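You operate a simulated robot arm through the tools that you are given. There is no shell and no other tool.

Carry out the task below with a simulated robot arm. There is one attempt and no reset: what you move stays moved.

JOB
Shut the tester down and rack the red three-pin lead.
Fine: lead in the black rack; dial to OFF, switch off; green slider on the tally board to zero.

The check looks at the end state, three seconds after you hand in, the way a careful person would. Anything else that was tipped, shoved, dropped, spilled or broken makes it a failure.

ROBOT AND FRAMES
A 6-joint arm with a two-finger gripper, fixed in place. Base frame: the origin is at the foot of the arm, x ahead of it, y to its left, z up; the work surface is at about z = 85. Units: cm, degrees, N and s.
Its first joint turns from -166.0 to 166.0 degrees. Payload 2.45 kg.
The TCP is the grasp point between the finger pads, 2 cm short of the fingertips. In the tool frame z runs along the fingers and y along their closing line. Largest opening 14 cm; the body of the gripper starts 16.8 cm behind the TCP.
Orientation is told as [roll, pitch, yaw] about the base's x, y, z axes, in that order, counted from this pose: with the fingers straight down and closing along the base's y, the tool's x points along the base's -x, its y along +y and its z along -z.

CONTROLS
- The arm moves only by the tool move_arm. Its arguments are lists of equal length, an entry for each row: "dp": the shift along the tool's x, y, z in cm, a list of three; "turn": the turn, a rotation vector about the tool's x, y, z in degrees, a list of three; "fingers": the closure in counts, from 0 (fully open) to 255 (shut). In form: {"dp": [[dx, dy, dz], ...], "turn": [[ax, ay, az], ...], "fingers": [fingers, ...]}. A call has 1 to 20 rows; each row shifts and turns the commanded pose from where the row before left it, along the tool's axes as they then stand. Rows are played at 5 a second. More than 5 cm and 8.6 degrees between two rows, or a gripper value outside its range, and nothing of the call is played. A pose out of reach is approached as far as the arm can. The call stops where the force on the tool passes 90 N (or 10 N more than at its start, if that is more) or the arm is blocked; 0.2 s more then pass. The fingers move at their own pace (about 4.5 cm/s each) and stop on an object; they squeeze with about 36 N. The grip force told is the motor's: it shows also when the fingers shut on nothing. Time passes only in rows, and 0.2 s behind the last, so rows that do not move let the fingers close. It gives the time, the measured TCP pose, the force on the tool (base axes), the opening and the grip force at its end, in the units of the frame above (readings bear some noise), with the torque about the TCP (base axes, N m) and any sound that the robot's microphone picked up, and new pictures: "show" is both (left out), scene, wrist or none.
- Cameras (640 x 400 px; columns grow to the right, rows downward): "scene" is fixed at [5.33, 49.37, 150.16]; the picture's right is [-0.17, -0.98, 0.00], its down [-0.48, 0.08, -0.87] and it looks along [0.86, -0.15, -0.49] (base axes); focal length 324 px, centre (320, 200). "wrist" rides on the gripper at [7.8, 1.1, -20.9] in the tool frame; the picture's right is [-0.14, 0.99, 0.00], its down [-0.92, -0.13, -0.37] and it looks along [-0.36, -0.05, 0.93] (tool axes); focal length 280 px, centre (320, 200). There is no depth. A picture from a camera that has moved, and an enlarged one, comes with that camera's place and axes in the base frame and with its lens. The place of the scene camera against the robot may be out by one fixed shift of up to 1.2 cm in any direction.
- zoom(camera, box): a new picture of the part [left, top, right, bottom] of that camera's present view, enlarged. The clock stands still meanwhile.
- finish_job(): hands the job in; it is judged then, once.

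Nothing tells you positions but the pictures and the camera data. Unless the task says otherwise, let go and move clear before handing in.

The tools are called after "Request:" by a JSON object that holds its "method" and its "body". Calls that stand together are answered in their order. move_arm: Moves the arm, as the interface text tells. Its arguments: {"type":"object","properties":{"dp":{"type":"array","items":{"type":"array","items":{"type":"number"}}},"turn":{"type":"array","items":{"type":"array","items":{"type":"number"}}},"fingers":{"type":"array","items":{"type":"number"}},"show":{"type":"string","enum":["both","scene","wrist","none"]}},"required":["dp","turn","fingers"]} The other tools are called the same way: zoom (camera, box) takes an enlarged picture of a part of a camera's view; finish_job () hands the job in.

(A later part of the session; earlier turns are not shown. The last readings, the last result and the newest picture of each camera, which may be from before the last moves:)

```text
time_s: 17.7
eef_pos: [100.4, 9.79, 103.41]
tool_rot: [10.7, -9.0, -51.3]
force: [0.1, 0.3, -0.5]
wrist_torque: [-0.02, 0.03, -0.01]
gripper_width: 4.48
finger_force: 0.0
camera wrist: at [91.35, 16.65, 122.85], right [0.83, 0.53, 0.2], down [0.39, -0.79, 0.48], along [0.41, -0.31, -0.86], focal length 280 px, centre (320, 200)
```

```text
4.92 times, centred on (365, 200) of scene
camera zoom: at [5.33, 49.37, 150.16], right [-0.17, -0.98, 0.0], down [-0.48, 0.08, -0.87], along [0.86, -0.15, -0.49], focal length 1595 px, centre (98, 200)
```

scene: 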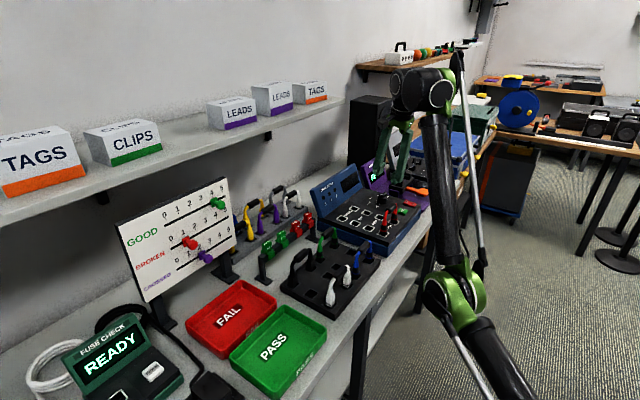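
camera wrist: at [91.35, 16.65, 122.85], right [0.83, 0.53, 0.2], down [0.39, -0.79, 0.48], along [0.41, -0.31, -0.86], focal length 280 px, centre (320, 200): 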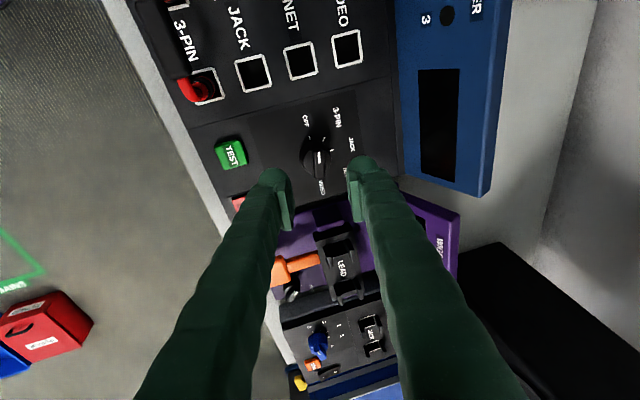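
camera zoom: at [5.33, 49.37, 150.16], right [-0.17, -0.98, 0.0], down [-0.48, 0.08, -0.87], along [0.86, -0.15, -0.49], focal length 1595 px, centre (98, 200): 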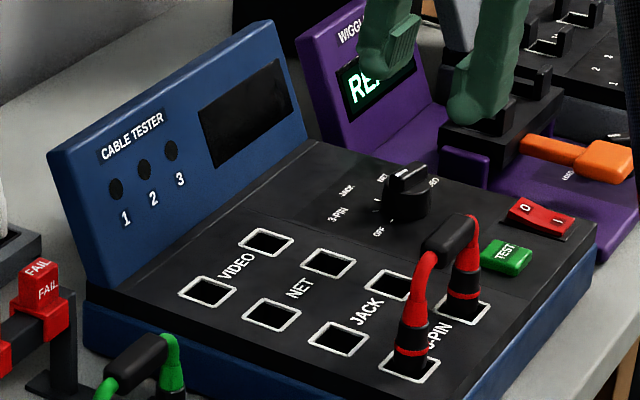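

Request:
{"method": "zoom", "body": {"camera": "wrist", "box": [295, 120, 345, 160]}}

Request:
{"method": "zoom", "body": {"camera": "scene", "box": [366, 185, 414, 215]}}

```text
10.00 times, centred on (320, 140) of wrist
camera zoom: at [91.35, 16.65, 122.85], right [0.83, 0.53, 0.2], down [0.39, -0.79, 0.48], along [0.41, -0.31, -0.86], focal length 2804 px, centre (320, 800)
```

zoom: 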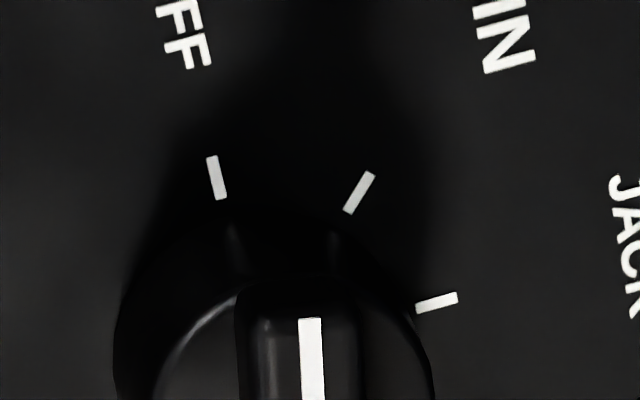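

```text
13.33 times, centred on (390, 200) of scene
camera zoom: at [5.33, 49.37, 150.16], right [-0.17, -0.98, 0.0], down [-0.48, 0.08, -0.87], along [0.86, -0.15, -0.49], focal length 4320 px, centre (-613, 200)
```

zoom: 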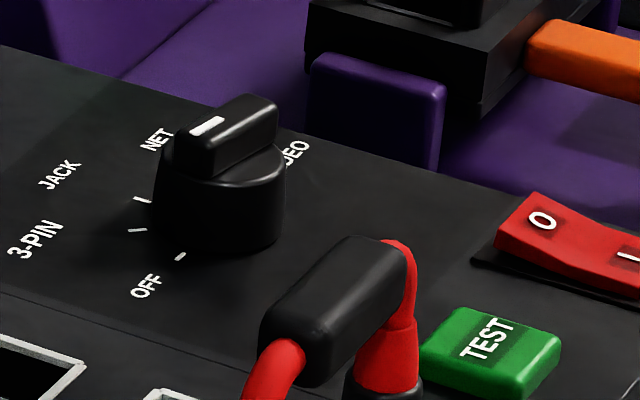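

Request:
{"method": "zoom", "body": {"camera": "wrist", "box": [295, 135, 345, 180]}}

```text
8.89 times, centred on (320, 158) of wrist
camera zoom: at [91.35, 16.65, 122.85], right [0.83, 0.53, 0.2], down [0.39, -0.79, 0.48], along [0.41, -0.31, -0.86], focal length 2492 px, centre (320, 578)
```

zoom: 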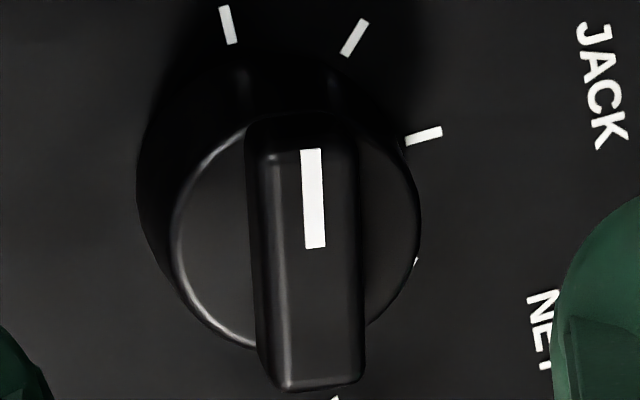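

The bar now sits at about 125–126°, roughly 9–10° short of OFF (135°). I'll go back with the pads set at the exact OFF angle, slightly higher this time, and squeeze so that the flat pads bring the bar into line.

Request:
{"method": "move_arm", "body": {"dp": [[0, 0, 0], [0.2, -0.05, 1.8], [0, 0, 1.8], [0, 0, 1.8], [0, 0, 0], [0, 0, 0]], "turn": [[0, 0, -5.2], [0, 0, 0], [0, 0, 0], [0, 0, 0], [0, 0, 0], [0, 0, 0]], "fingers": [173, 173, 173, 173, 173, 173], "show": "wrist"}}

Request:
{"method": "zoom", "body": {"camera": "wrist", "box": [260, 120, 380, 220]}}

```text
time_s: 19.1
eef_pos: [101.71, 9.89, 98.21]
tool_rot: [10.0, -9.8, -46.0]
force: [-0.6, 0.0, 0.1]
wrist_torque: [0.03, 0.0, 0.02]
gripper_width: 4.54
finger_force: 0.0
camera wrist: at [92.03, 16.34, 117.38], right [0.78, 0.6, 0.19], down [0.45, -0.74, 0.49], along [0.44, -0.29, -0.85], focal length 280 px, centre (320, 200)
```

wrist: 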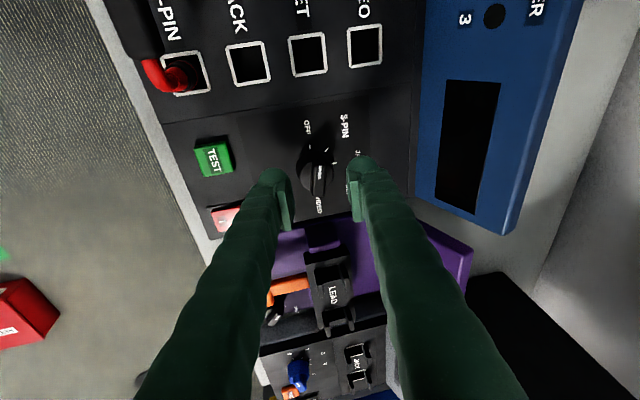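

```text
4.00 times, centred on (320, 170) of wrist
camera zoom: at [92.03, 16.34, 117.38], right [0.78, 0.6, 0.19], down [0.45, -0.74, 0.49], along [0.44, -0.29, -0.85], focal length 1122 px, centre (320, 320)
```

zoom: 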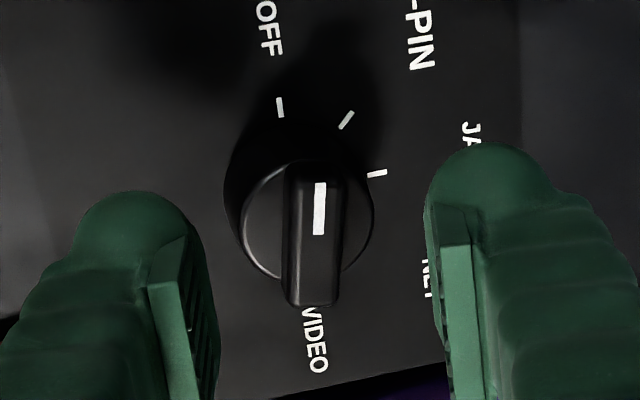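

The pads are centred and set at the OFF angle. I'll go down 2.2 cm and close.

Request:
{"method": "move_arm", "body": {"dp": [[0.05, -0.1, 0.8], [0, 0, 0.8], [0, 0, 0.6], [0, 0, 0], [0, 0, 0], [0, 0, 0], [0, 0, 0], [0, 0, 0]], "turn": [[0, 0, 0], [0, 0, 0], [0, 0, 0], [0, 0, 0], [0, 0, 0], [0, 0, 0], [0, 0, 0], [0, 0, 0]], "fingers": [173, 173, 173, 173, 255, 255, 255, 255], "show": "wrist"}}

Request:
{"method": "zoom", "body": {"camera": "wrist", "box": [260, 120, 380, 220]}}

Request:
{"method": "zoom", "body": {"camera": "scene", "box": [360, 170, 424, 220]}}

```text
time_s: 20.9
eef_pos: [102.14, 9.9, 96.02]
tool_rot: [10.0, -9.9, -45.9]
force: [7.3, 8.3, 11.5]
wrist_torque: [0.46, -0.09, 0.03]
gripper_width: 0.93
finger_force: 36.8
camera wrist: at [92.36, 16.38, 115.27], right [0.78, 0.6, 0.19], down [0.45, -0.74, 0.49], along [0.44, -0.29, -0.85], focal length 280 px, centre (320, 200)
```

wrist: 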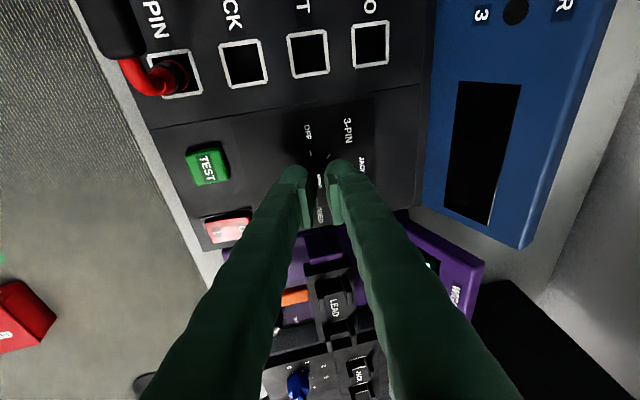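

```text
4.00 times, centred on (320, 170) of wrist
camera zoom: at [92.36, 16.38, 115.27], right [0.78, 0.6, 0.19], down [0.45, -0.74, 0.49], along [0.44, -0.29, -0.85], focal length 1122 px, centre (320, 320)
```

zoom: 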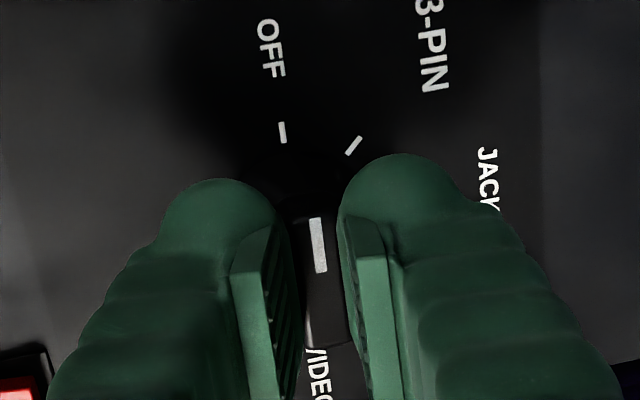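

```text
8.00 times, centred on (392, 195) of scene
camera zoom: at [5.33, 49.37, 150.16], right [-0.17, -0.98, 0.0], down [-0.48, 0.08, -0.87], along [0.86, -0.15, -0.49], focal length 2592 px, centre (-256, 240)
```

zoom: 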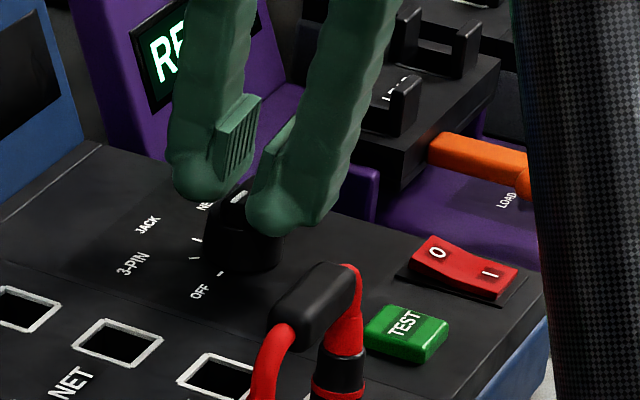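

The bar is now flush between the pads at the OFF angle. I'll open and retreat to verify.

Request:
{"method": "move_arm", "body": {"dp": [[0, 0, 0], [0, 0, 0], [0, 0, 0], [0, 0, -1.0], [0, 0, -2.0], [0, 0, -2.5], [0, 0, -2.5], [0, 0, 0], [0, 0, 0]], "turn": [[0, 0, 0], [0, 0, 0], [0, 0, 0], [0, 0, 0], [0, 0, 0], [0, 0, 0], [0, 0, 0], [0, 0, 0], [0, 0, 0]], "fingers": [173, 173, 173, 173, 173, 173, 173, 173, 173], "show": "wrist"}}

Request:
{"method": "zoom", "body": {"camera": "wrist", "box": [285, 120, 345, 170]}}

Request:
{"method": "zoom", "body": {"camera": "scene", "box": [360, 180, 424, 220]}}

```text
time_s: 22.9
eef_pos: [100.41, 9.93, 103.9]
tool_rot: [9.9, -9.8, -46.0]
force: [-0.2, 0.3, -0.8]
wrist_torque: [-0.03, -0.02, 0.03]
gripper_width: 4.52
finger_force: 0.1
out of reach, approached as far as the arm can: row 5
camera wrist: at [90.68, 16.33, 123.04], right [0.78, 0.6, 0.19], down [0.45, -0.74, 0.49], along [0.44, -0.29, -0.85], focal length 280 px, centre (320, 200)
```

wrist: 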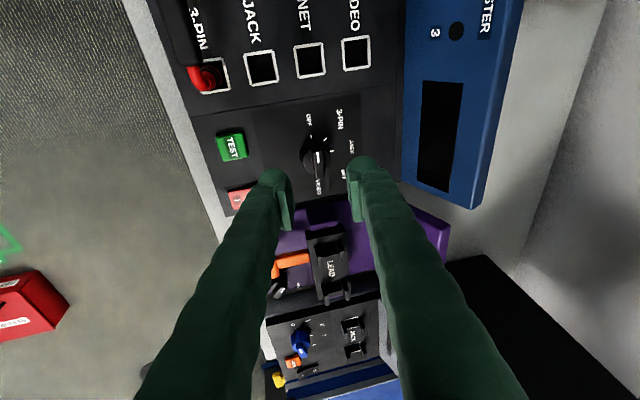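

```text
8.00 times, centred on (315, 145) of wrist
camera zoom: at [90.68, 16.33, 123.04], right [0.78, 0.6, 0.19], down [0.45, -0.74, 0.49], along [0.44, -0.29, -0.85], focal length 2243 px, centre (360, 640)
```

zoom: 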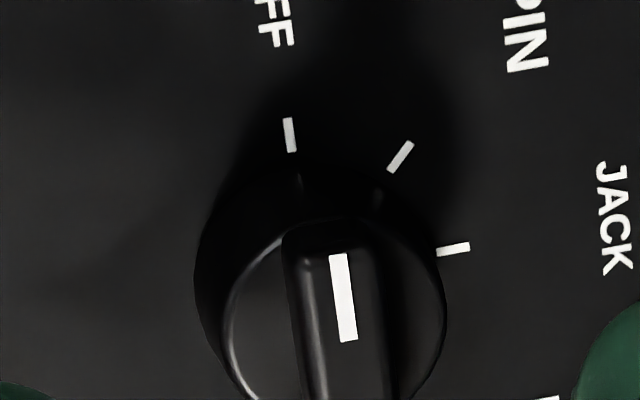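

```text
10.00 times, centred on (392, 200) of scene
camera zoom: at [5.33, 49.37, 150.16], right [-0.17, -0.98, 0.0], down [-0.48, 0.08, -0.87], along [0.86, -0.15, -0.49], focal length 3240 px, centre (-400, 200)
```

zoom: 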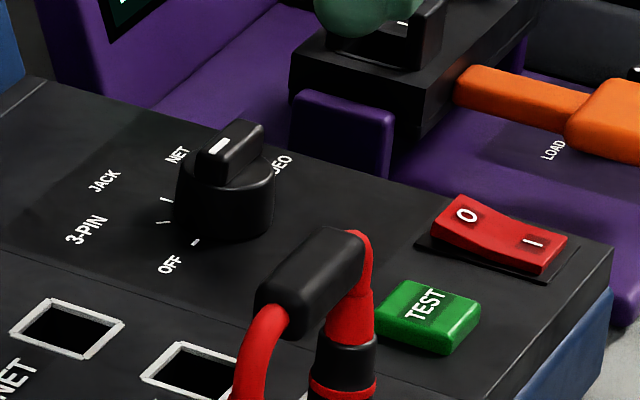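

The pointer is parallel to the OFF tick (about 133–135°) and the display is dark, so the dial is at OFF. Next I'll close the fingers, turn the tool so its low edge runs along y, and hover over the rocker's "O" end.

Request:
{"method": "move_arm", "body": {"dp": [[0, 0, 0], [0, 0, 0], [0, 0, 0], [0, 0, 0], [0, 0, 0], [0, 0, 0], [0.34, -4.0, 1.0], [0.33, -4.0, 1.0], [0, 0, 2.2], [0, 0, 0], [0, 0, 0]], "turn": [[0, 0, -7.5], [0, 0, -7.5], [0, 0, -7.5], [0, 0, -7.5], [0, 0, -7.5], [0, 0, -7.5], [0, 0, 0], [0, 0, 0], [0, 0, 0], [0, 0, 0], [0, 0, 0]], "fingers": [255, 255, 255, 255, 255, 255, 255, 255, 255, 255, 255]}}

Request:
{"method": "zoom", "body": {"camera": "wrist", "box": [240, 110, 400, 230]}}

Request:
{"method": "zoom", "body": {"camera": "scene", "box": [360, 160, 440, 220]}}

```text
time_s: 25.3
eef_pos: [102.05, 1.78, 99.82]
tool_rot: [0.0, -14.1, 0.0]
force: [0.6, -0.8, 0.0]
wrist_torque: [-0.01, 0.03, 0.0]
gripper_width: 0.01
finger_force: 29.4
out of reach, approached as far as the arm can: row 7, 8
camera wrist: at [89.26, 3.15, 118.29], right [0.14, 0.99, 0.03], down [0.8, -0.13, 0.58], along [0.58, -0.05, -0.81], focal length 280 px, centre (320, 200)
```

scene: 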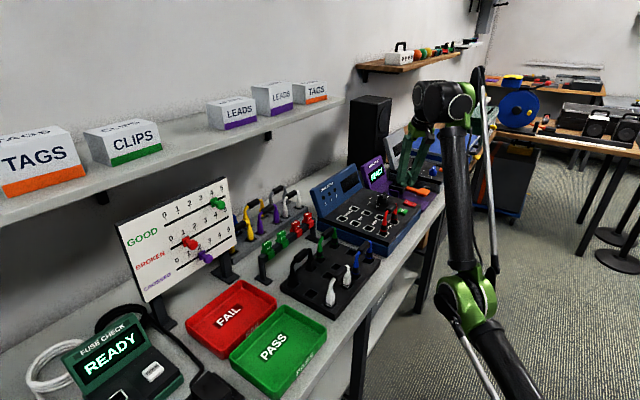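
wrist: 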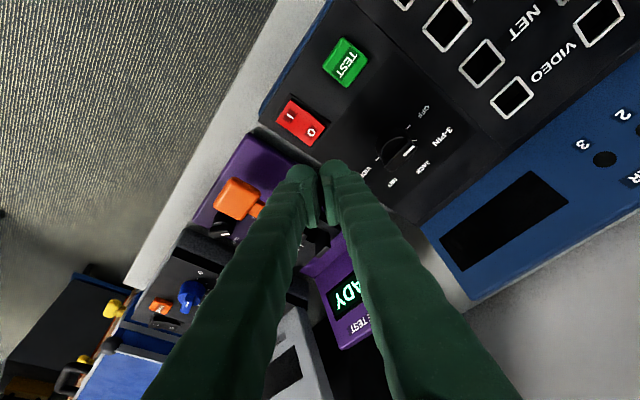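

```text
3.33 times, centred on (320, 170) of wrist
camera zoom: at [89.26, 3.15, 118.29], right [0.14, 0.99, 0.03], down [0.8, -0.13, 0.58], along [0.58, -0.05, -0.81], focal length 935 px, centre (320, 300)
```

zoom: 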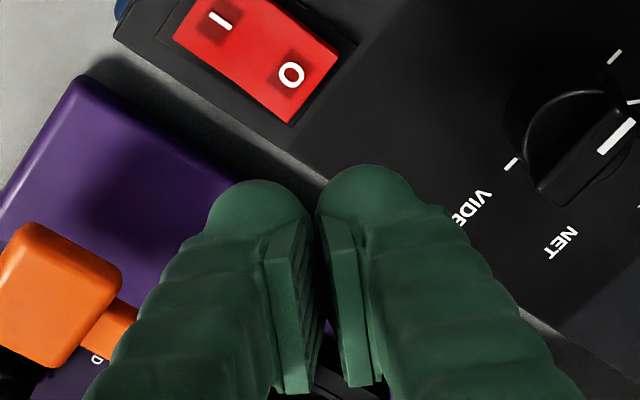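

```text
6.67 times, centred on (400, 190) of scene
camera zoom: at [5.33, 49.37, 150.16], right [-0.17, -0.98, 0.0], down [-0.48, 0.08, -0.87], along [0.86, -0.15, -0.49], focal length 2160 px, centre (-213, 267)
```

zoom: 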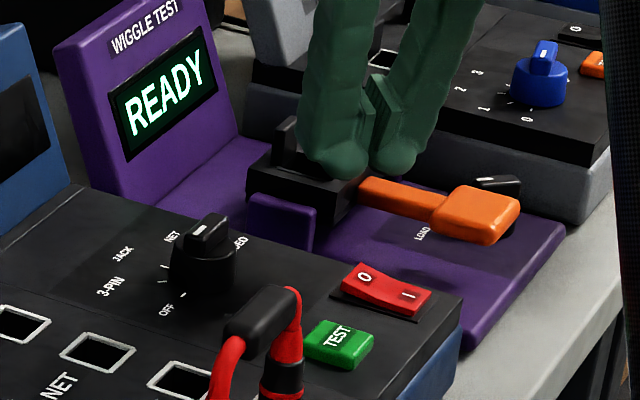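

The O mark triangulates to (99.65, 1.8) and the O end to (100.15, 2.4). I'll move so the +y fingertip hovers just above the O end and check.

Request:
{"method": "move_arm", "body": {"dp": [[1.26, -0.5, 0.8], [1.26, -0.5, 1.47], [0, 0, 0], [0, 0, 0]], "turn": [[0, 0, 0], [0, 0, 0], [0, 0, 0], [0, 0, 0]], "fingers": [255, 255, 255, 255], "show": "wrist"}}

Request:
{"method": "zoom", "body": {"camera": "wrist", "box": [240, 110, 400, 230]}}

Request:
{"method": "zoom", "body": {"camera": "scene", "box": [370, 170, 434, 220]}}

```text
time_s: 26.3
eef_pos: [102.45, 0.96, 97.59]
tool_rot: [0.0, -13.9, -0.1]
force: [0.3, 0.5, -0.3]
wrist_torque: [0.0, 0.03, 0.03]
gripper_width: 0.01
finger_force: 29.4
out of reach, approached as far as the arm can: row 1, 2
camera wrist: at [89.7, 2.27, 115.96], right [0.14, 0.99, 0.03], down [0.8, -0.13, 0.58], along [0.58, -0.05, -0.81], focal length 280 px, centre (320, 200)
```

wrist: 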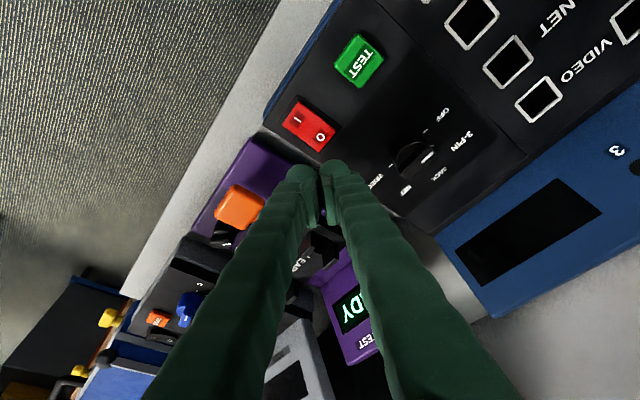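

```text
3.33 times, centred on (320, 170) of wrist
camera zoom: at [89.7, 2.27, 115.96], right [0.14, 0.99, 0.03], down [0.8, -0.13, 0.58], along [0.58, -0.05, -0.81], focal length 935 px, centre (320, 300)
```

zoom: 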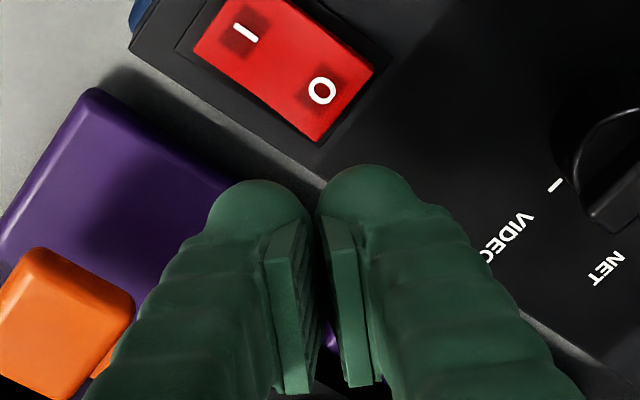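

```text
8.00 times, centred on (402, 195) of scene
camera zoom: at [5.33, 49.37, 150.16], right [-0.17, -0.98, 0.0], down [-0.48, 0.08, -0.87], along [0.86, -0.15, -0.49], focal length 2592 px, centre (-336, 240)
```

zoom: 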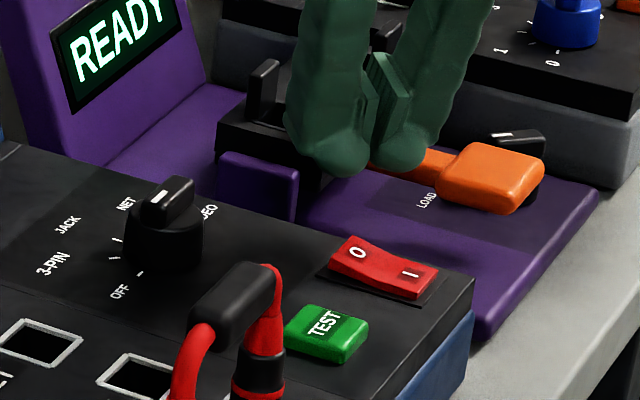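

The arm didn't follow the inward part of that move. I'll test a small pure inward shift, staying above the switch, to see how it behaves here.

Request:
{"method": "move_arm", "body": {"dp": [[0.5, 0, 0], [0.5, 0, 0], [0, 0, 0]], "turn": [[0, 0, 0], [0, 0, 0], [0, 0, 0]], "fingers": [255, 255, 255], "show": "none"}}

```text
time_s: 27.1
eef_pos: [102.31, 1.0, 97.35]
tool_rot: [0.0, -13.9, -0.2]
force: [-0.1, 0.9, -0.8]
wrist_torque: [0.0, -0.03, 0.02]
gripper_width: 0.0
finger_force: 29.8
out of reach, approached as far as the arm can: row 1, 2
```

It's clear now: when I stretched to the limit the elbow flipped to a low configuration, and the wrist joint is at its limit there. I'll lift clear, straighten the arm high above the bench, then come down along the boundary to flip the elbow back up.

Request:
{"method": "move_arm", "body": {"dp": [[-1.2, 0, -4.8], [-1.2, 0, -4.8], [0, 0, -4], [0, 0, -4], [0, 0, -4], [0, 0, 0]], "turn": [[0, 0, 0], [0, 0, 0], [0, 7, 0], [0, 7, 0], [0, 0, 0], [0, 0, 0]], "fingers": [255, 255, 255, 255, 255, 255], "show": "scene"}}

```text
time_s: 28.5
eef_pos: [97.21, 0.93, 114.02]
tool_rot: [-0.1, -3.6, -0.2]
force: [-0.3, 0.0, 0.1]
wrist_torque: [-0.01, 0.01, 0.01]
gripper_width: 0.01
finger_force: 28.9
out of reach, approached as far as the arm can: row 4, 5
```

scene: 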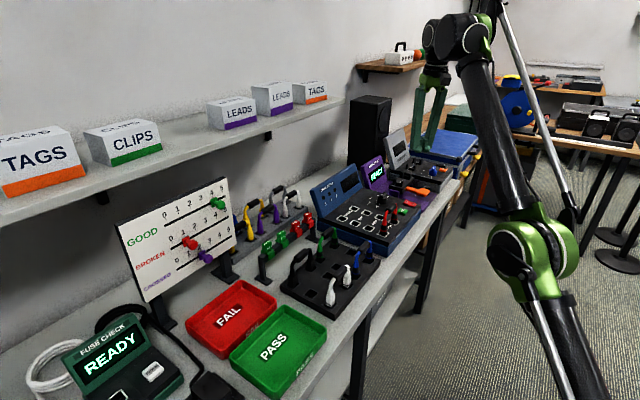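

Request:
{"method": "move_arm", "body": {"dp": [[0, 0, 0], [0, 0, -4], [0, 0, -4], [-2.5, 0, 4], [-2.5, 0, 4], [-2.5, 0, 4], [-2, 0, 2], [2, 0, 0], [2.5, 0, 0], [3, 0, 0], [0, 0, 0]], "turn": [[0, 3.6, 0], [0, 0, 0], [0, 0, 0], [0, 0, 0], [0, 0, 0], [0, 0, 0], [0, 0, 0], [0, 0, 0], [0, 0, 0], [0, 0, 0], [0, 0, 0]], "fingers": [255, 255, 255, 255, 255, 255, 255, 255, 255, 255, 255], "show": "scene"}}

```text
time_s: 30.9
eef_pos: [96.16, 0.98, 101.25]
tool_rot: [-0.1, 0.0, -0.2]
force: [3.9, 1.4, -7.2]
wrist_torque: [-0.23, 0.42, -0.1]
gripper_width: 0.02
finger_force: 29.1
out of reach, approached as far as the arm can: row 1, 2, 3
```

scene: 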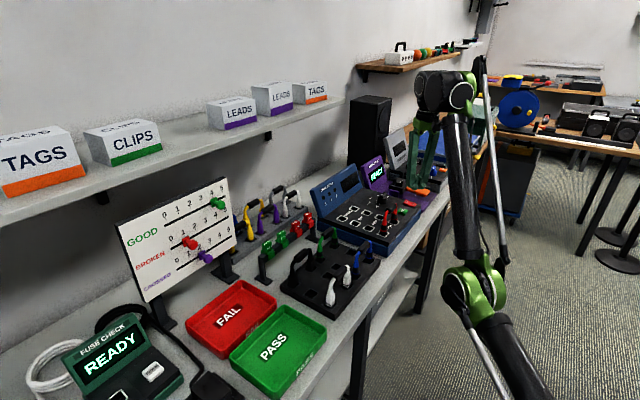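

Request:
{"method": "move_arm", "body": {"dp": [[0, 0, 0], [0, 0, 0], [0, 0, 0]], "turn": [[0, 0, 0], [0, 0, 0], [0, 0, 0]], "fingers": [255, 255, 255]}}

```text
time_s: 31.7
eef_pos: [96.18, 0.94, 101.24]
tool_rot: [-0.1, 0.0, -0.2]
force: [5.5, 2.0, -4.5]
wrist_torque: [-0.25, 1.1, -0.1]
gripper_width: 0.0
finger_force: 29.9
camera wrist: at [88.25, 2.17, 122.25], right [0.14, 0.99, 0.0], down [0.92, -0.13, 0.37], along [0.37, -0.05, -0.93], focal length 280 px, centre (320, 200)
```

scene: 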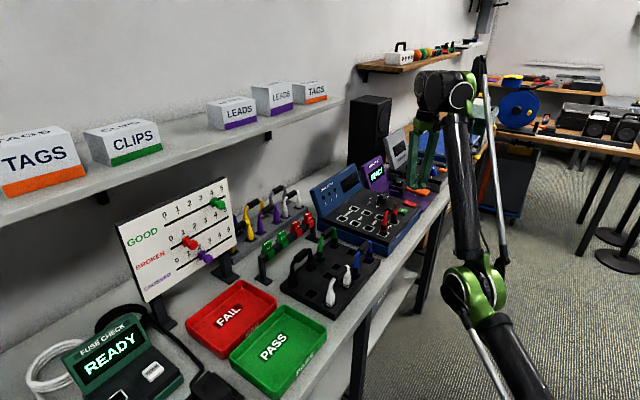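
wrist: 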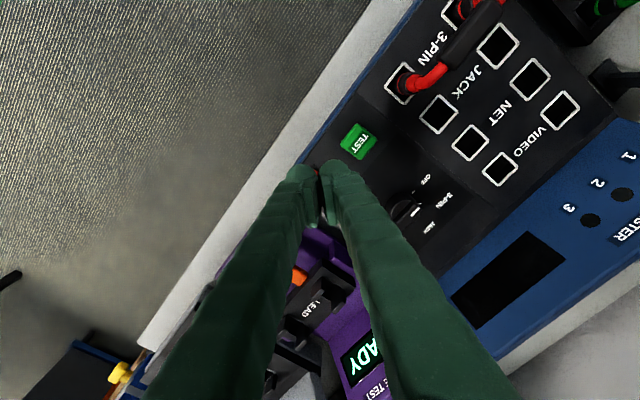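

There's a light persistent force about 20 cm above the TCP: the wrist camera is brushing the steep forearm, as the elbow is still low. I'll move outward and up to relieve that, straighten higher up, and come down strictly along the reach boundary.

Request:
{"method": "move_arm", "body": {"dp": [[-3, 0, -3.5], [-3, 0, -3.5], [-2, 0, -4], [-1, 0, -4.5], [2, 0, -4.5], [2, 0, -4.5], [2, 0, -4.5], [0, 0, 0]], "turn": [[0, 0, 0], [0, 0, 0], [0, 0, 0], [0, 0, 0], [0, 0, 0], [0, 0, 0], [0, 0, 0], [0, 0, 0]], "fingers": [255, 255, 255, 255, 255, 255, 255, 255], "show": "scene"}}

```text
time_s: 33.5
eef_pos: [91.5, 0.71, 118.14]
tool_rot: [0.0, 0.0, -0.2]
force: [-0.1, 0.2, -0.2]
wrist_torque: [-0.01, -0.04, -0.02]
gripper_width: 0.01
finger_force: 29.5
out of reach, approached as far as the arm can: row 2, 3, 4, 5, 6, 7
```

scene: 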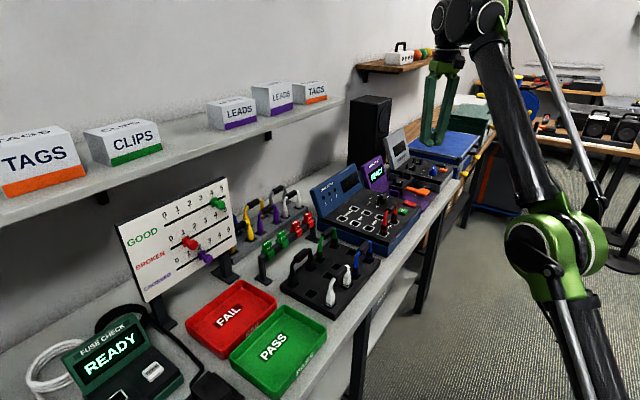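

Contact is gone and the arm is straight. Now down along the boundary, then inward.

Request:
{"method": "move_arm", "body": {"dp": [[2.5, 0, -4], [2.5, 0, -4], [-4, 0, 2.8], [-4, 0, 2.8], [-4, 0, 2.8], [-4, 0, 2.8], [0.5, 0, 1.5], [1, 0, 1.5], [2, 0, 0], [2, 0, 0], [0, 0, 0]], "turn": [[0, 0, 0], [0, 0, 0], [0, 0, 0], [0, 0, 0], [0, 0, 0], [0, 0, 0], [0, 0, 0], [0, 0, 0], [0, 0, 0], [0, 0, 0], [0, 0, 0]], "fingers": [255, 255, 255, 255, 255, 255, 255, 255, 255, 255, 255], "show": "scene"}}

```text
time_s: 35.9
eef_pos: [93.25, 0.87, 106.43]
tool_rot: [0.0, -0.1, -0.1]
force: [0.7, 0.4, 0.4]
wrist_torque: [-0.02, 0.01, -0.03]
gripper_width: 0.0
finger_force: 29.3
out of reach, approached as far as the arm can: row 1, 2, 5
```

scene: 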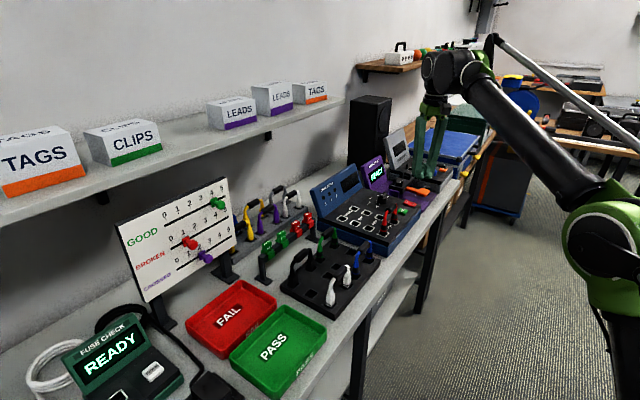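

The elbow is up again with the tool vertical at (93.3, 0.9, 106.4), so I have proper reach. I'll yaw to -45°, lower, then go over the rocker's O end. The fingers are closed and the -n fingertip should sit over O.

Request:
{"method": "move_arm", "body": {"dp": [[0, 0, 0], [0, 0, 0], [0, 0, 0], [0, 0, 0], [0, 0, 0], [0, 0, 0], [0, 0, 3.2], [0, 0, 3.2], [-1.3, 2.24, 0], [-1.3, 2.24, 0], [-1.3, 2.24, 0], [0, 0, 0], [0, 0, 0]], "turn": [[0, 0, 7.5], [0, 0, 7.5], [0, 0, 7.5], [0, 0, 7.5], [0, 0, 7.5], [0, 0, 7.5], [0, 0, 0], [0, 0, 0], [0, 0, 0], [0, 0, 0], [0, 0, 0], [0, 0, 0], [0, 0, 0]], "fingers": [255, 255, 255, 255, 255, 255, 255, 255, 255, 255, 255, 255, 255]}}

Request:
{"method": "zoom", "body": {"camera": "wrist", "box": [240, 110, 400, 230]}}

Request:
{"method": "zoom", "body": {"camera": "scene", "box": [370, 160, 434, 220]}}

```text
time_s: 38.7
eef_pos: [100.76, 2.89, 99.92]
tool_rot: [-0.1, 0.0, -45.1]
force: [0.2, -0.1, 1.0]
wrist_torque: [-0.01, 0.01, 0.04]
gripper_width: 0.0
finger_force: 29.6
camera wrist: at [95.99, 9.24, 120.98], right [0.8, 0.6, 0.0], down [0.56, -0.74, 0.37], along [0.22, -0.29, -0.93], focal length 280 px, centre (320, 200)
```

scene: 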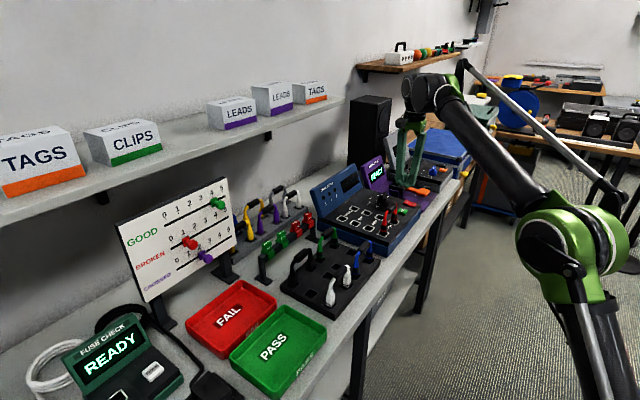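
wrist: 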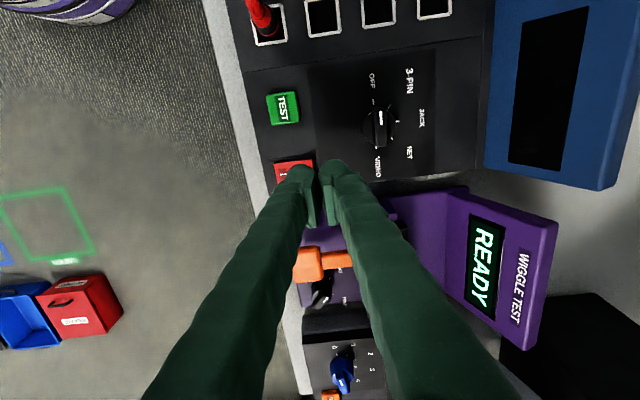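

```text
3.33 times, centred on (320, 170) of wrist
camera zoom: at [95.99, 9.24, 120.98], right [0.8, 0.6, 0.0], down [0.56, -0.74, 0.37], along [0.22, -0.29, -0.93], focal length 935 px, centre (320, 300)
```

zoom: 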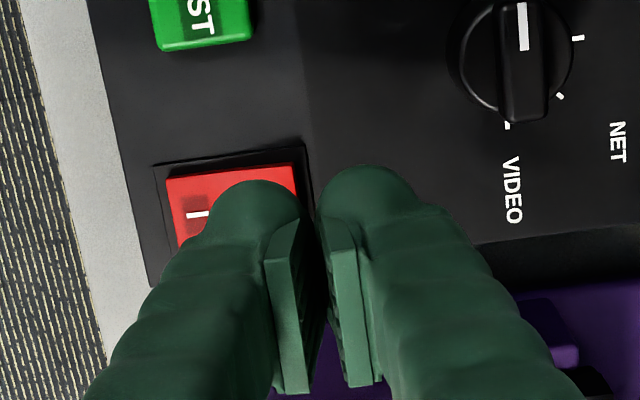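

```text
6.67 times, centred on (402, 190) of scene
camera zoom: at [5.33, 49.37, 150.16], right [-0.17, -0.98, 0.0], down [-0.48, 0.08, -0.87], along [0.86, -0.15, -0.49], focal length 2160 px, centre (-227, 267)
```

zoom: 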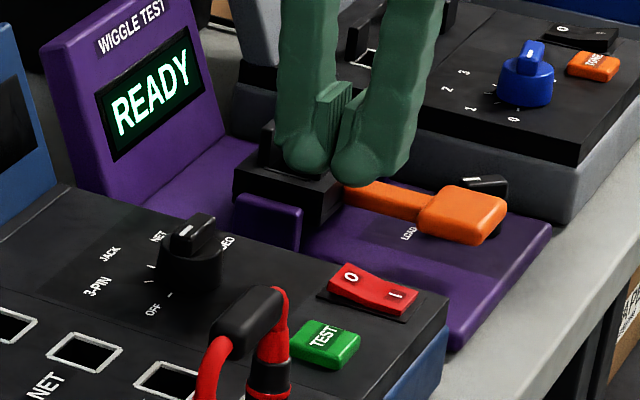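

The -n fingertip is over the O end. I'll press down in small steps.

Request:
{"method": "move_arm", "body": {"dp": [[0, 0, 2.0], [0, 0, 1.5], [0, 0, 0.8], [0, 0, 0.4], [0, 0, 0.4], [0, 0, 0.4], [0, 0, 0.4], [0, 0, 0]], "turn": [[0, 0, 0], [0, 0, 0], [0, 0, 0], [0, 0, 0], [0, 0, 0], [0, 0, 0], [0, 0, 0], [0, 0, 0]], "fingers": [255, 255, 255, 255, 255, 255, 255, 255]}}

Request:
{"method": "zoom", "body": {"camera": "scene", "box": [370, 160, 434, 220]}}

Request:
{"method": "zoom", "body": {"camera": "wrist", "box": [240, 110, 400, 230]}}

```text
time_s: 40.5
eef_pos: [100.79, 2.73, 94.0]
tool_rot: [-0.1, 0.0, -45.1]
force: [0.0, 0.5, -0.4]
wrist_torque: [0.01, 0.0, -0.01]
gripper_width: 0.0
finger_force: 29.1
camera wrist: at [95.95, 9.19, 115.07], right [0.8, 0.6, 0.0], down [0.56, -0.74, 0.37], along [0.22, -0.29, -0.93], focal length 280 px, centre (320, 200)
```

scene: 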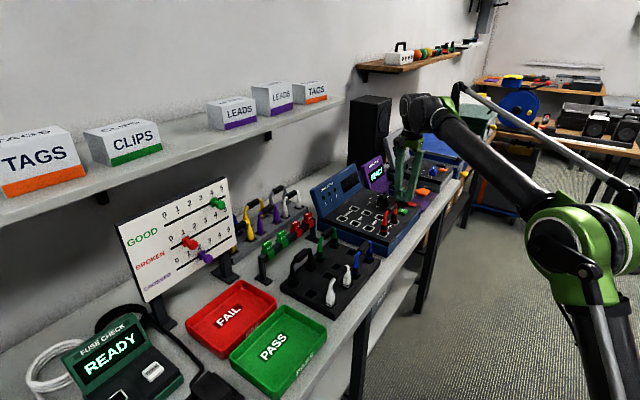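
wrist: 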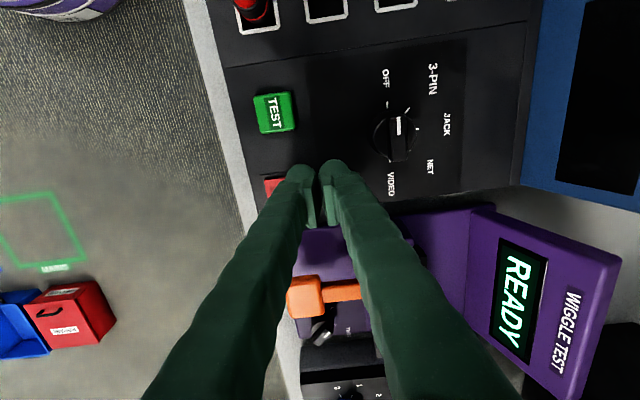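

```text
6.67 times, centred on (402, 190) of scene
camera zoom: at [5.33, 49.37, 150.16], right [-0.17, -0.98, 0.0], down [-0.48, 0.08, -0.87], along [0.86, -0.15, -0.49], focal length 2160 px, centre (-227, 267)
```

zoom: 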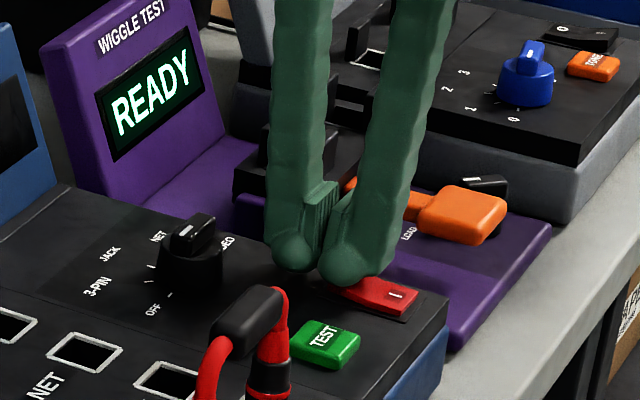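

```text
3.33 times, centred on (320, 170) of wrist
camera zoom: at [95.95, 9.19, 115.07], right [0.8, 0.6, 0.0], down [0.56, -0.74, 0.37], along [0.22, -0.29, -0.93], focal length 935 px, centre (320, 300)
```

zoom: 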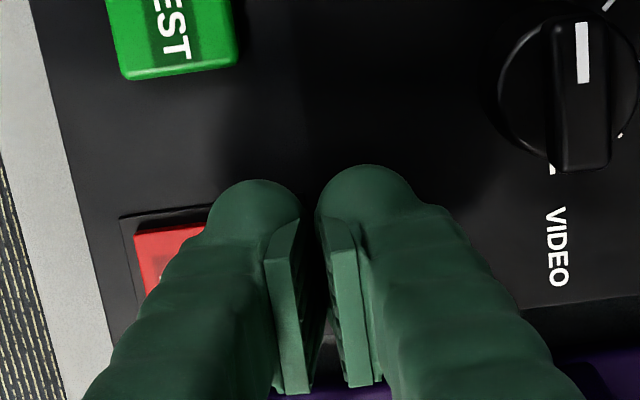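

No contact yet at tip z ≈ 92. I'll continue in finer steps.

Request:
{"method": "move_arm", "body": {"dp": [[0, 0, 0.25], [0, 0, 0.25], [0, 0, 0]], "turn": [[0, 0, 0], [0, 0, 0], [0, 0, 0]], "fingers": [255, 255, 255], "show": "none"}}

Request:
{"method": "zoom", "body": {"camera": "scene", "box": [380, 180, 430, 215]}}

```text
time_s: 41.3
eef_pos: [100.79, 2.81, 93.58]
tool_rot: [0.1, 0.0, -45.1]
force: [0.2, -0.3, 2.6]
wrist_torque: [-0.01, -0.01, 0.04]
gripper_width: 0.02
finger_force: 29.5
```

```text
11.43 times, centred on (405, 198) of scene
camera zoom: at [5.33, 49.37, 150.16], right [-0.17, -0.98, 0.0], down [-0.48, 0.08, -0.87], along [0.86, -0.15, -0.49], focal length 3703 px, centre (-651, 229)
```

zoom: 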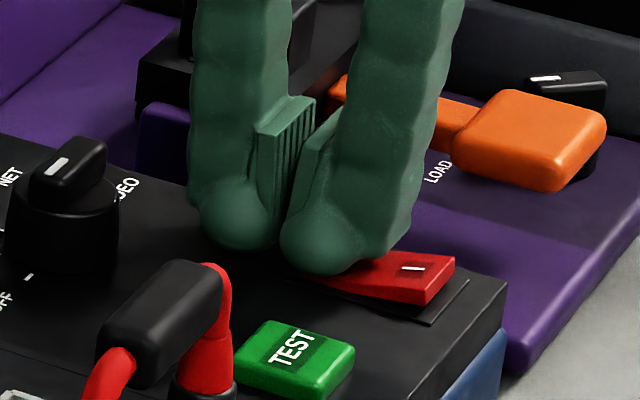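

The I side is rising, so the rocker seems to be tipping over. I'll press slightly more to make sure it's fully seated.

Request:
{"method": "move_arm", "body": {"dp": [[0, 0, 0.15], [0, 0, 0.15], [0, 0, 0.1], [0, 0, 0]], "turn": [[0, 0, 0], [0, 0, 0], [0, 0, 0], [0, 0, 0]], "fingers": [255, 255, 255, 255], "show": "none"}}

Request:
{"method": "zoom", "body": {"camera": "scene", "box": [380, 180, 430, 215]}}

```text
time_s: 42.4
eef_pos: [100.69, 2.71, 93.52]
tool_rot: [0.1, -0.3, -45.1]
force: [13.7, 1.5, 37.2]
wrist_torque: [-0.19, 0.09, 0.06]
gripper_width: 0.0
finger_force: 29.2
stopped in row 4: the force on the tool passed its limit at 92 N (the readings are from after the stop); the commanded pose is now the measured one
```

```text
11.43 times, centred on (405, 198) of scene
camera zoom: at [5.33, 49.37, 150.16], right [-0.17, -0.98, 0.0], down [-0.48, 0.08, -0.87], along [0.86, -0.15, -0.49], focal length 3703 px, centre (-651, 229)
```

zoom: 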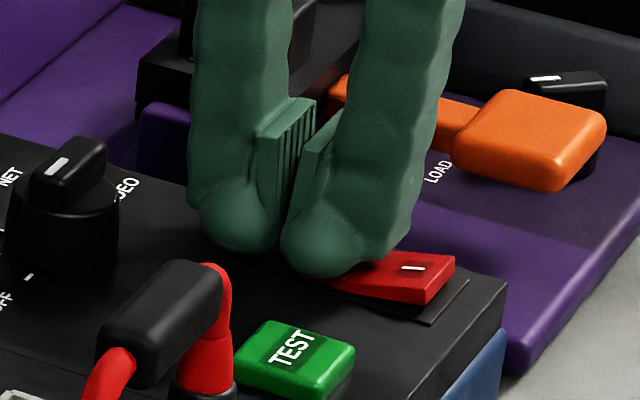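

The force rose sharply at the end stop, so I'll lift off and check the rocker.

Request:
{"method": "move_arm", "body": {"dp": [[0, 0, -0.5], [0, 0, -1.5], [0, 0, -3], [0, 0, -3], [0, 0, 0]], "turn": [[0, 0, 0], [0, 0, 0], [0, 0, 0], [0, 0, 0], [0, 0, 0]], "fingers": [255, 255, 255, 255, 255]}}

Request:
{"method": "zoom", "body": {"camera": "scene", "box": [365, 180, 435, 225]}}

Request:
{"method": "zoom", "body": {"camera": "wrist", "box": [240, 80, 400, 200]}}

```text
time_s: 43.6
eef_pos: [100.75, 2.68, 101.27]
tool_rot: [0.0, -0.3, -45.1]
force: [-0.3, 0.0, 0.8]
wrist_torque: [0.0, -0.03, 0.02]
gripper_width: 0.0
finger_force: 29.0
camera wrist: at [95.92, 9.16, 122.26], right [0.8, 0.6, 0.0], down [0.56, -0.74, 0.37], along [0.22, -0.29, -0.93], focal length 280 px, centre (320, 200)
```

scene: 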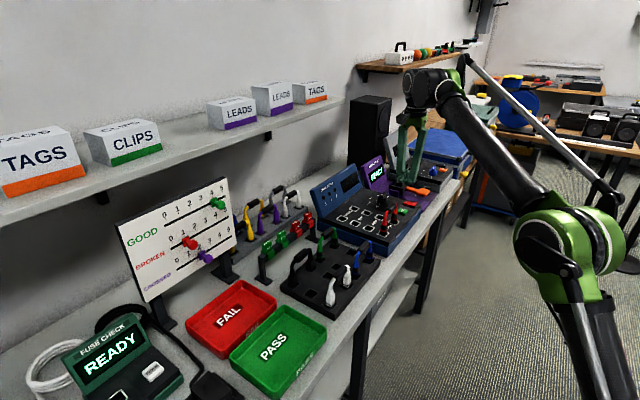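
wrist: 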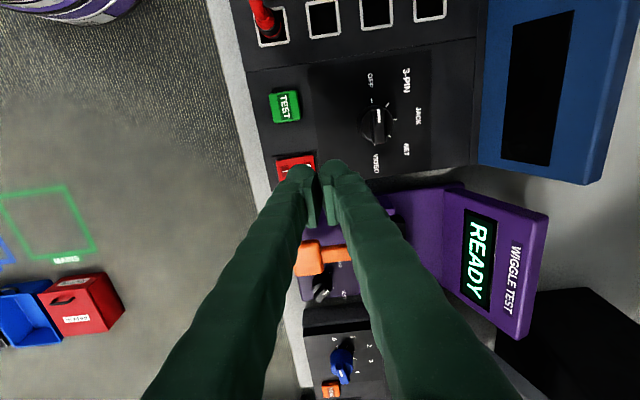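

```text
8.89 times, centred on (400, 202) of scene
camera zoom: at [5.33, 49.37, 150.16], right [-0.17, -0.98, 0.0], down [-0.48, 0.08, -0.87], along [0.86, -0.15, -0.49], focal length 2880 px, centre (-391, 178)
```

zoom: 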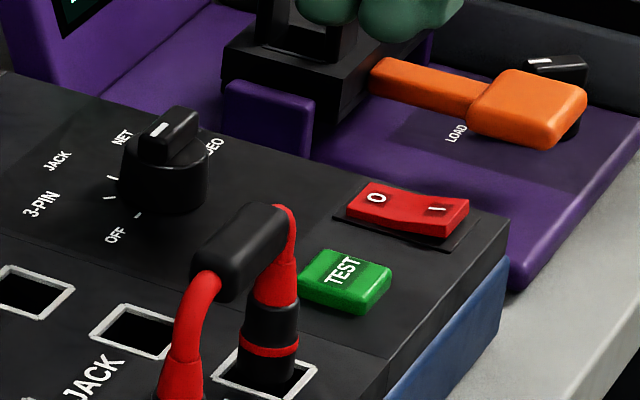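

```text
3.33 times, centred on (320, 140) of wrist
camera zoom: at [95.92, 9.16, 122.26], right [0.8, 0.6, 0.0], down [0.56, -0.74, 0.37], along [0.22, -0.29, -0.93], focal length 935 px, centre (320, 400)
```

zoom: 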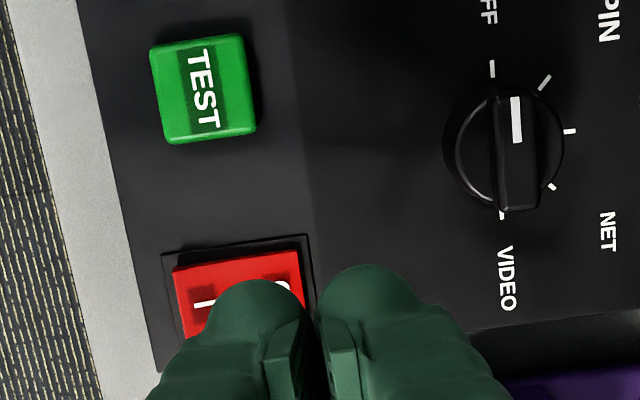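

The rocker now has its O side down and I side up, so the switch is off. Next I'll move back along the bench and stop above the red lead's handle at about (86.2, 13.5), opening the fingers to ~6 cm.

Request:
{"method": "move_arm", "body": {"dp": [[4.4, -0.65, 0], [4.4, -0.65, -2], [4.4, -0.65, -2], [4.74, -0.65, -2], [0, 0, 0], [0, 0, 0]], "turn": [[0, 0, 0], [0, 0, 0], [0, 0, 0], [0, 0, 0], [0, 0, 0], [0, 0, 0]], "fingers": [255, 255, 146, 146, 146, 146]}}

Request:
{"method": "zoom", "body": {"camera": "wrist", "box": [230, 90, 410, 230]}}

Request:
{"method": "zoom", "body": {"camera": "scene", "box": [340, 150, 440, 240]}}

```text
refused: row 4 steps farther than a row can; nothing moved
```

```text
2.86 times, centred on (320, 160) of wrist
camera zoom: at [95.92, 9.16, 122.26], right [0.8, 0.6, 0.0], down [0.56, -0.74, 0.37], along [0.22, -0.29, -0.93], focal length 801 px, centre (320, 314)
```

zoom: 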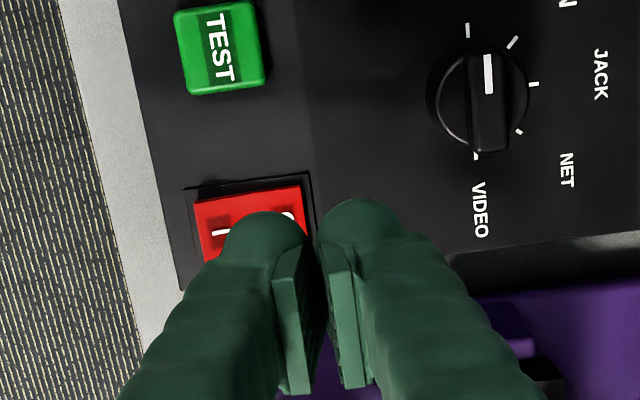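

```text
4.44 times, centred on (390, 195) of scene
camera zoom: at [5.33, 49.37, 150.16], right [-0.17, -0.98, 0.0], down [-0.48, 0.08, -0.87], along [0.86, -0.15, -0.49], focal length 1440 px, centre (9, 222)
```

zoom: 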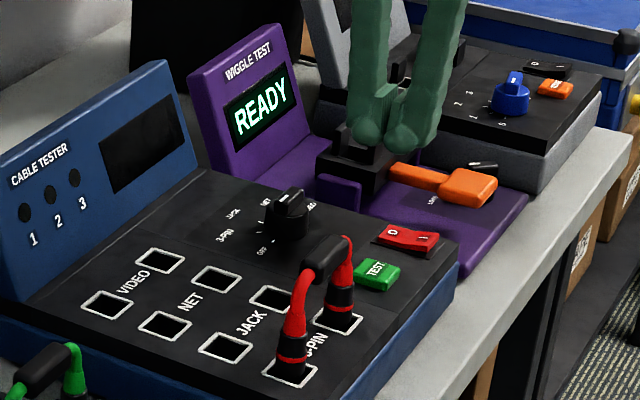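

That step was a little too long, so I'll split it into shorter rows.

Request:
{"method": "move_arm", "body": {"dp": [[4.0, -0.55, 0], [4.0, -0.55, -1.5], [4.0, -0.55, -1.8], [4.0, -0.55, -1.8], [1.94, -0.44, -1.5], [0, 0, 0], [0, 0, 0]], "turn": [[0, 0, 0], [0, 0, 0], [0, 0, 0], [0, 0, 0], [0, 0, 0], [0, 0, 0], [0, 0, 0]], "fingers": [255, 255, 146, 146, 146, 146, 146]}}

Request:
{"method": "zoom", "body": {"camera": "wrist", "box": [230, 90, 410, 230]}}

Request:
{"method": "zoom", "body": {"camera": "scene", "box": [340, 150, 440, 240]}}

```text
time_s: 45.2
eef_pos: [86.16, 13.62, 107.86]
tool_rot: [0.1, -0.1, -45.2]
force: [0.0, 0.0, -0.2]
wrist_torque: [-0.01, -0.01, -0.03]
gripper_width: 5.98
finger_force: 0.1
camera wrist: at [81.42, 20.08, 128.77], right [0.8, 0.6, 0.0], down [0.56, -0.74, 0.37], along [0.22, -0.29, -0.93], focal length 280 px, centre (320, 200)
```

scene: 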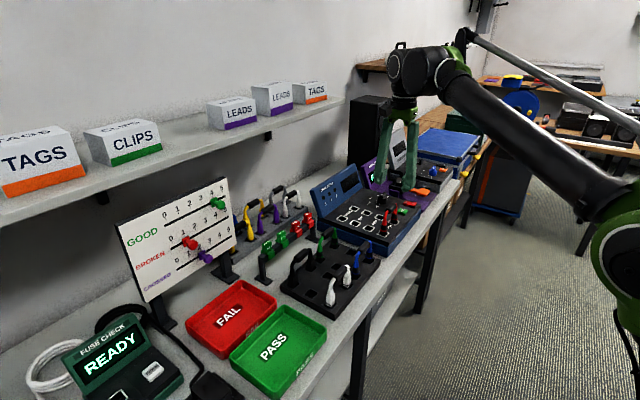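
wrist: 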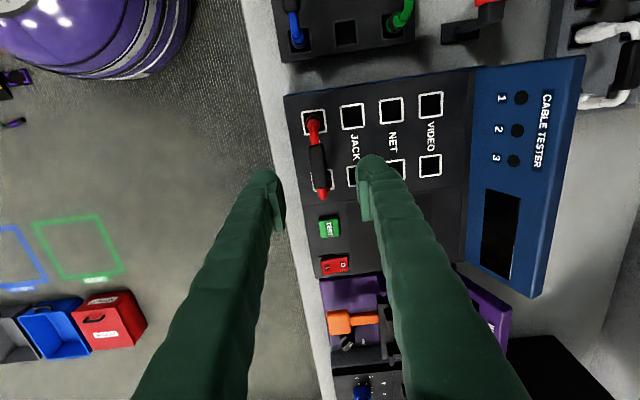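

```text
2.86 times, centred on (320, 160) of wrist
camera zoom: at [81.42, 20.08, 128.77], right [0.8, 0.6, 0.0], down [0.56, -0.74, 0.37], along [0.22, -0.29, -0.93], focal length 801 px, centre (320, 314)
```

zoom: 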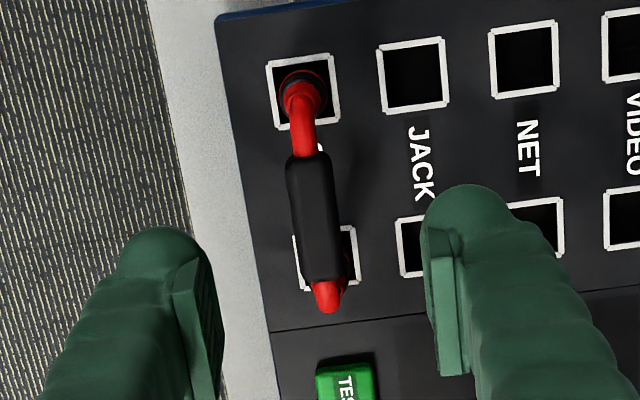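

```text
4.44 times, centred on (390, 195) of scene
camera zoom: at [5.33, 49.37, 150.16], right [-0.17, -0.98, 0.0], down [-0.48, 0.08, -0.87], along [0.86, -0.15, -0.49], focal length 1440 px, centre (9, 222)
```

zoom: 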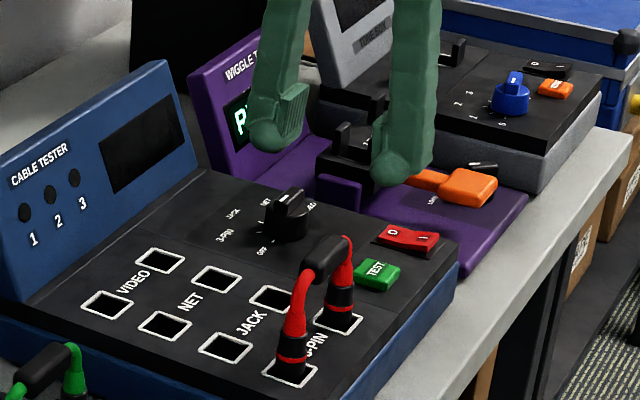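

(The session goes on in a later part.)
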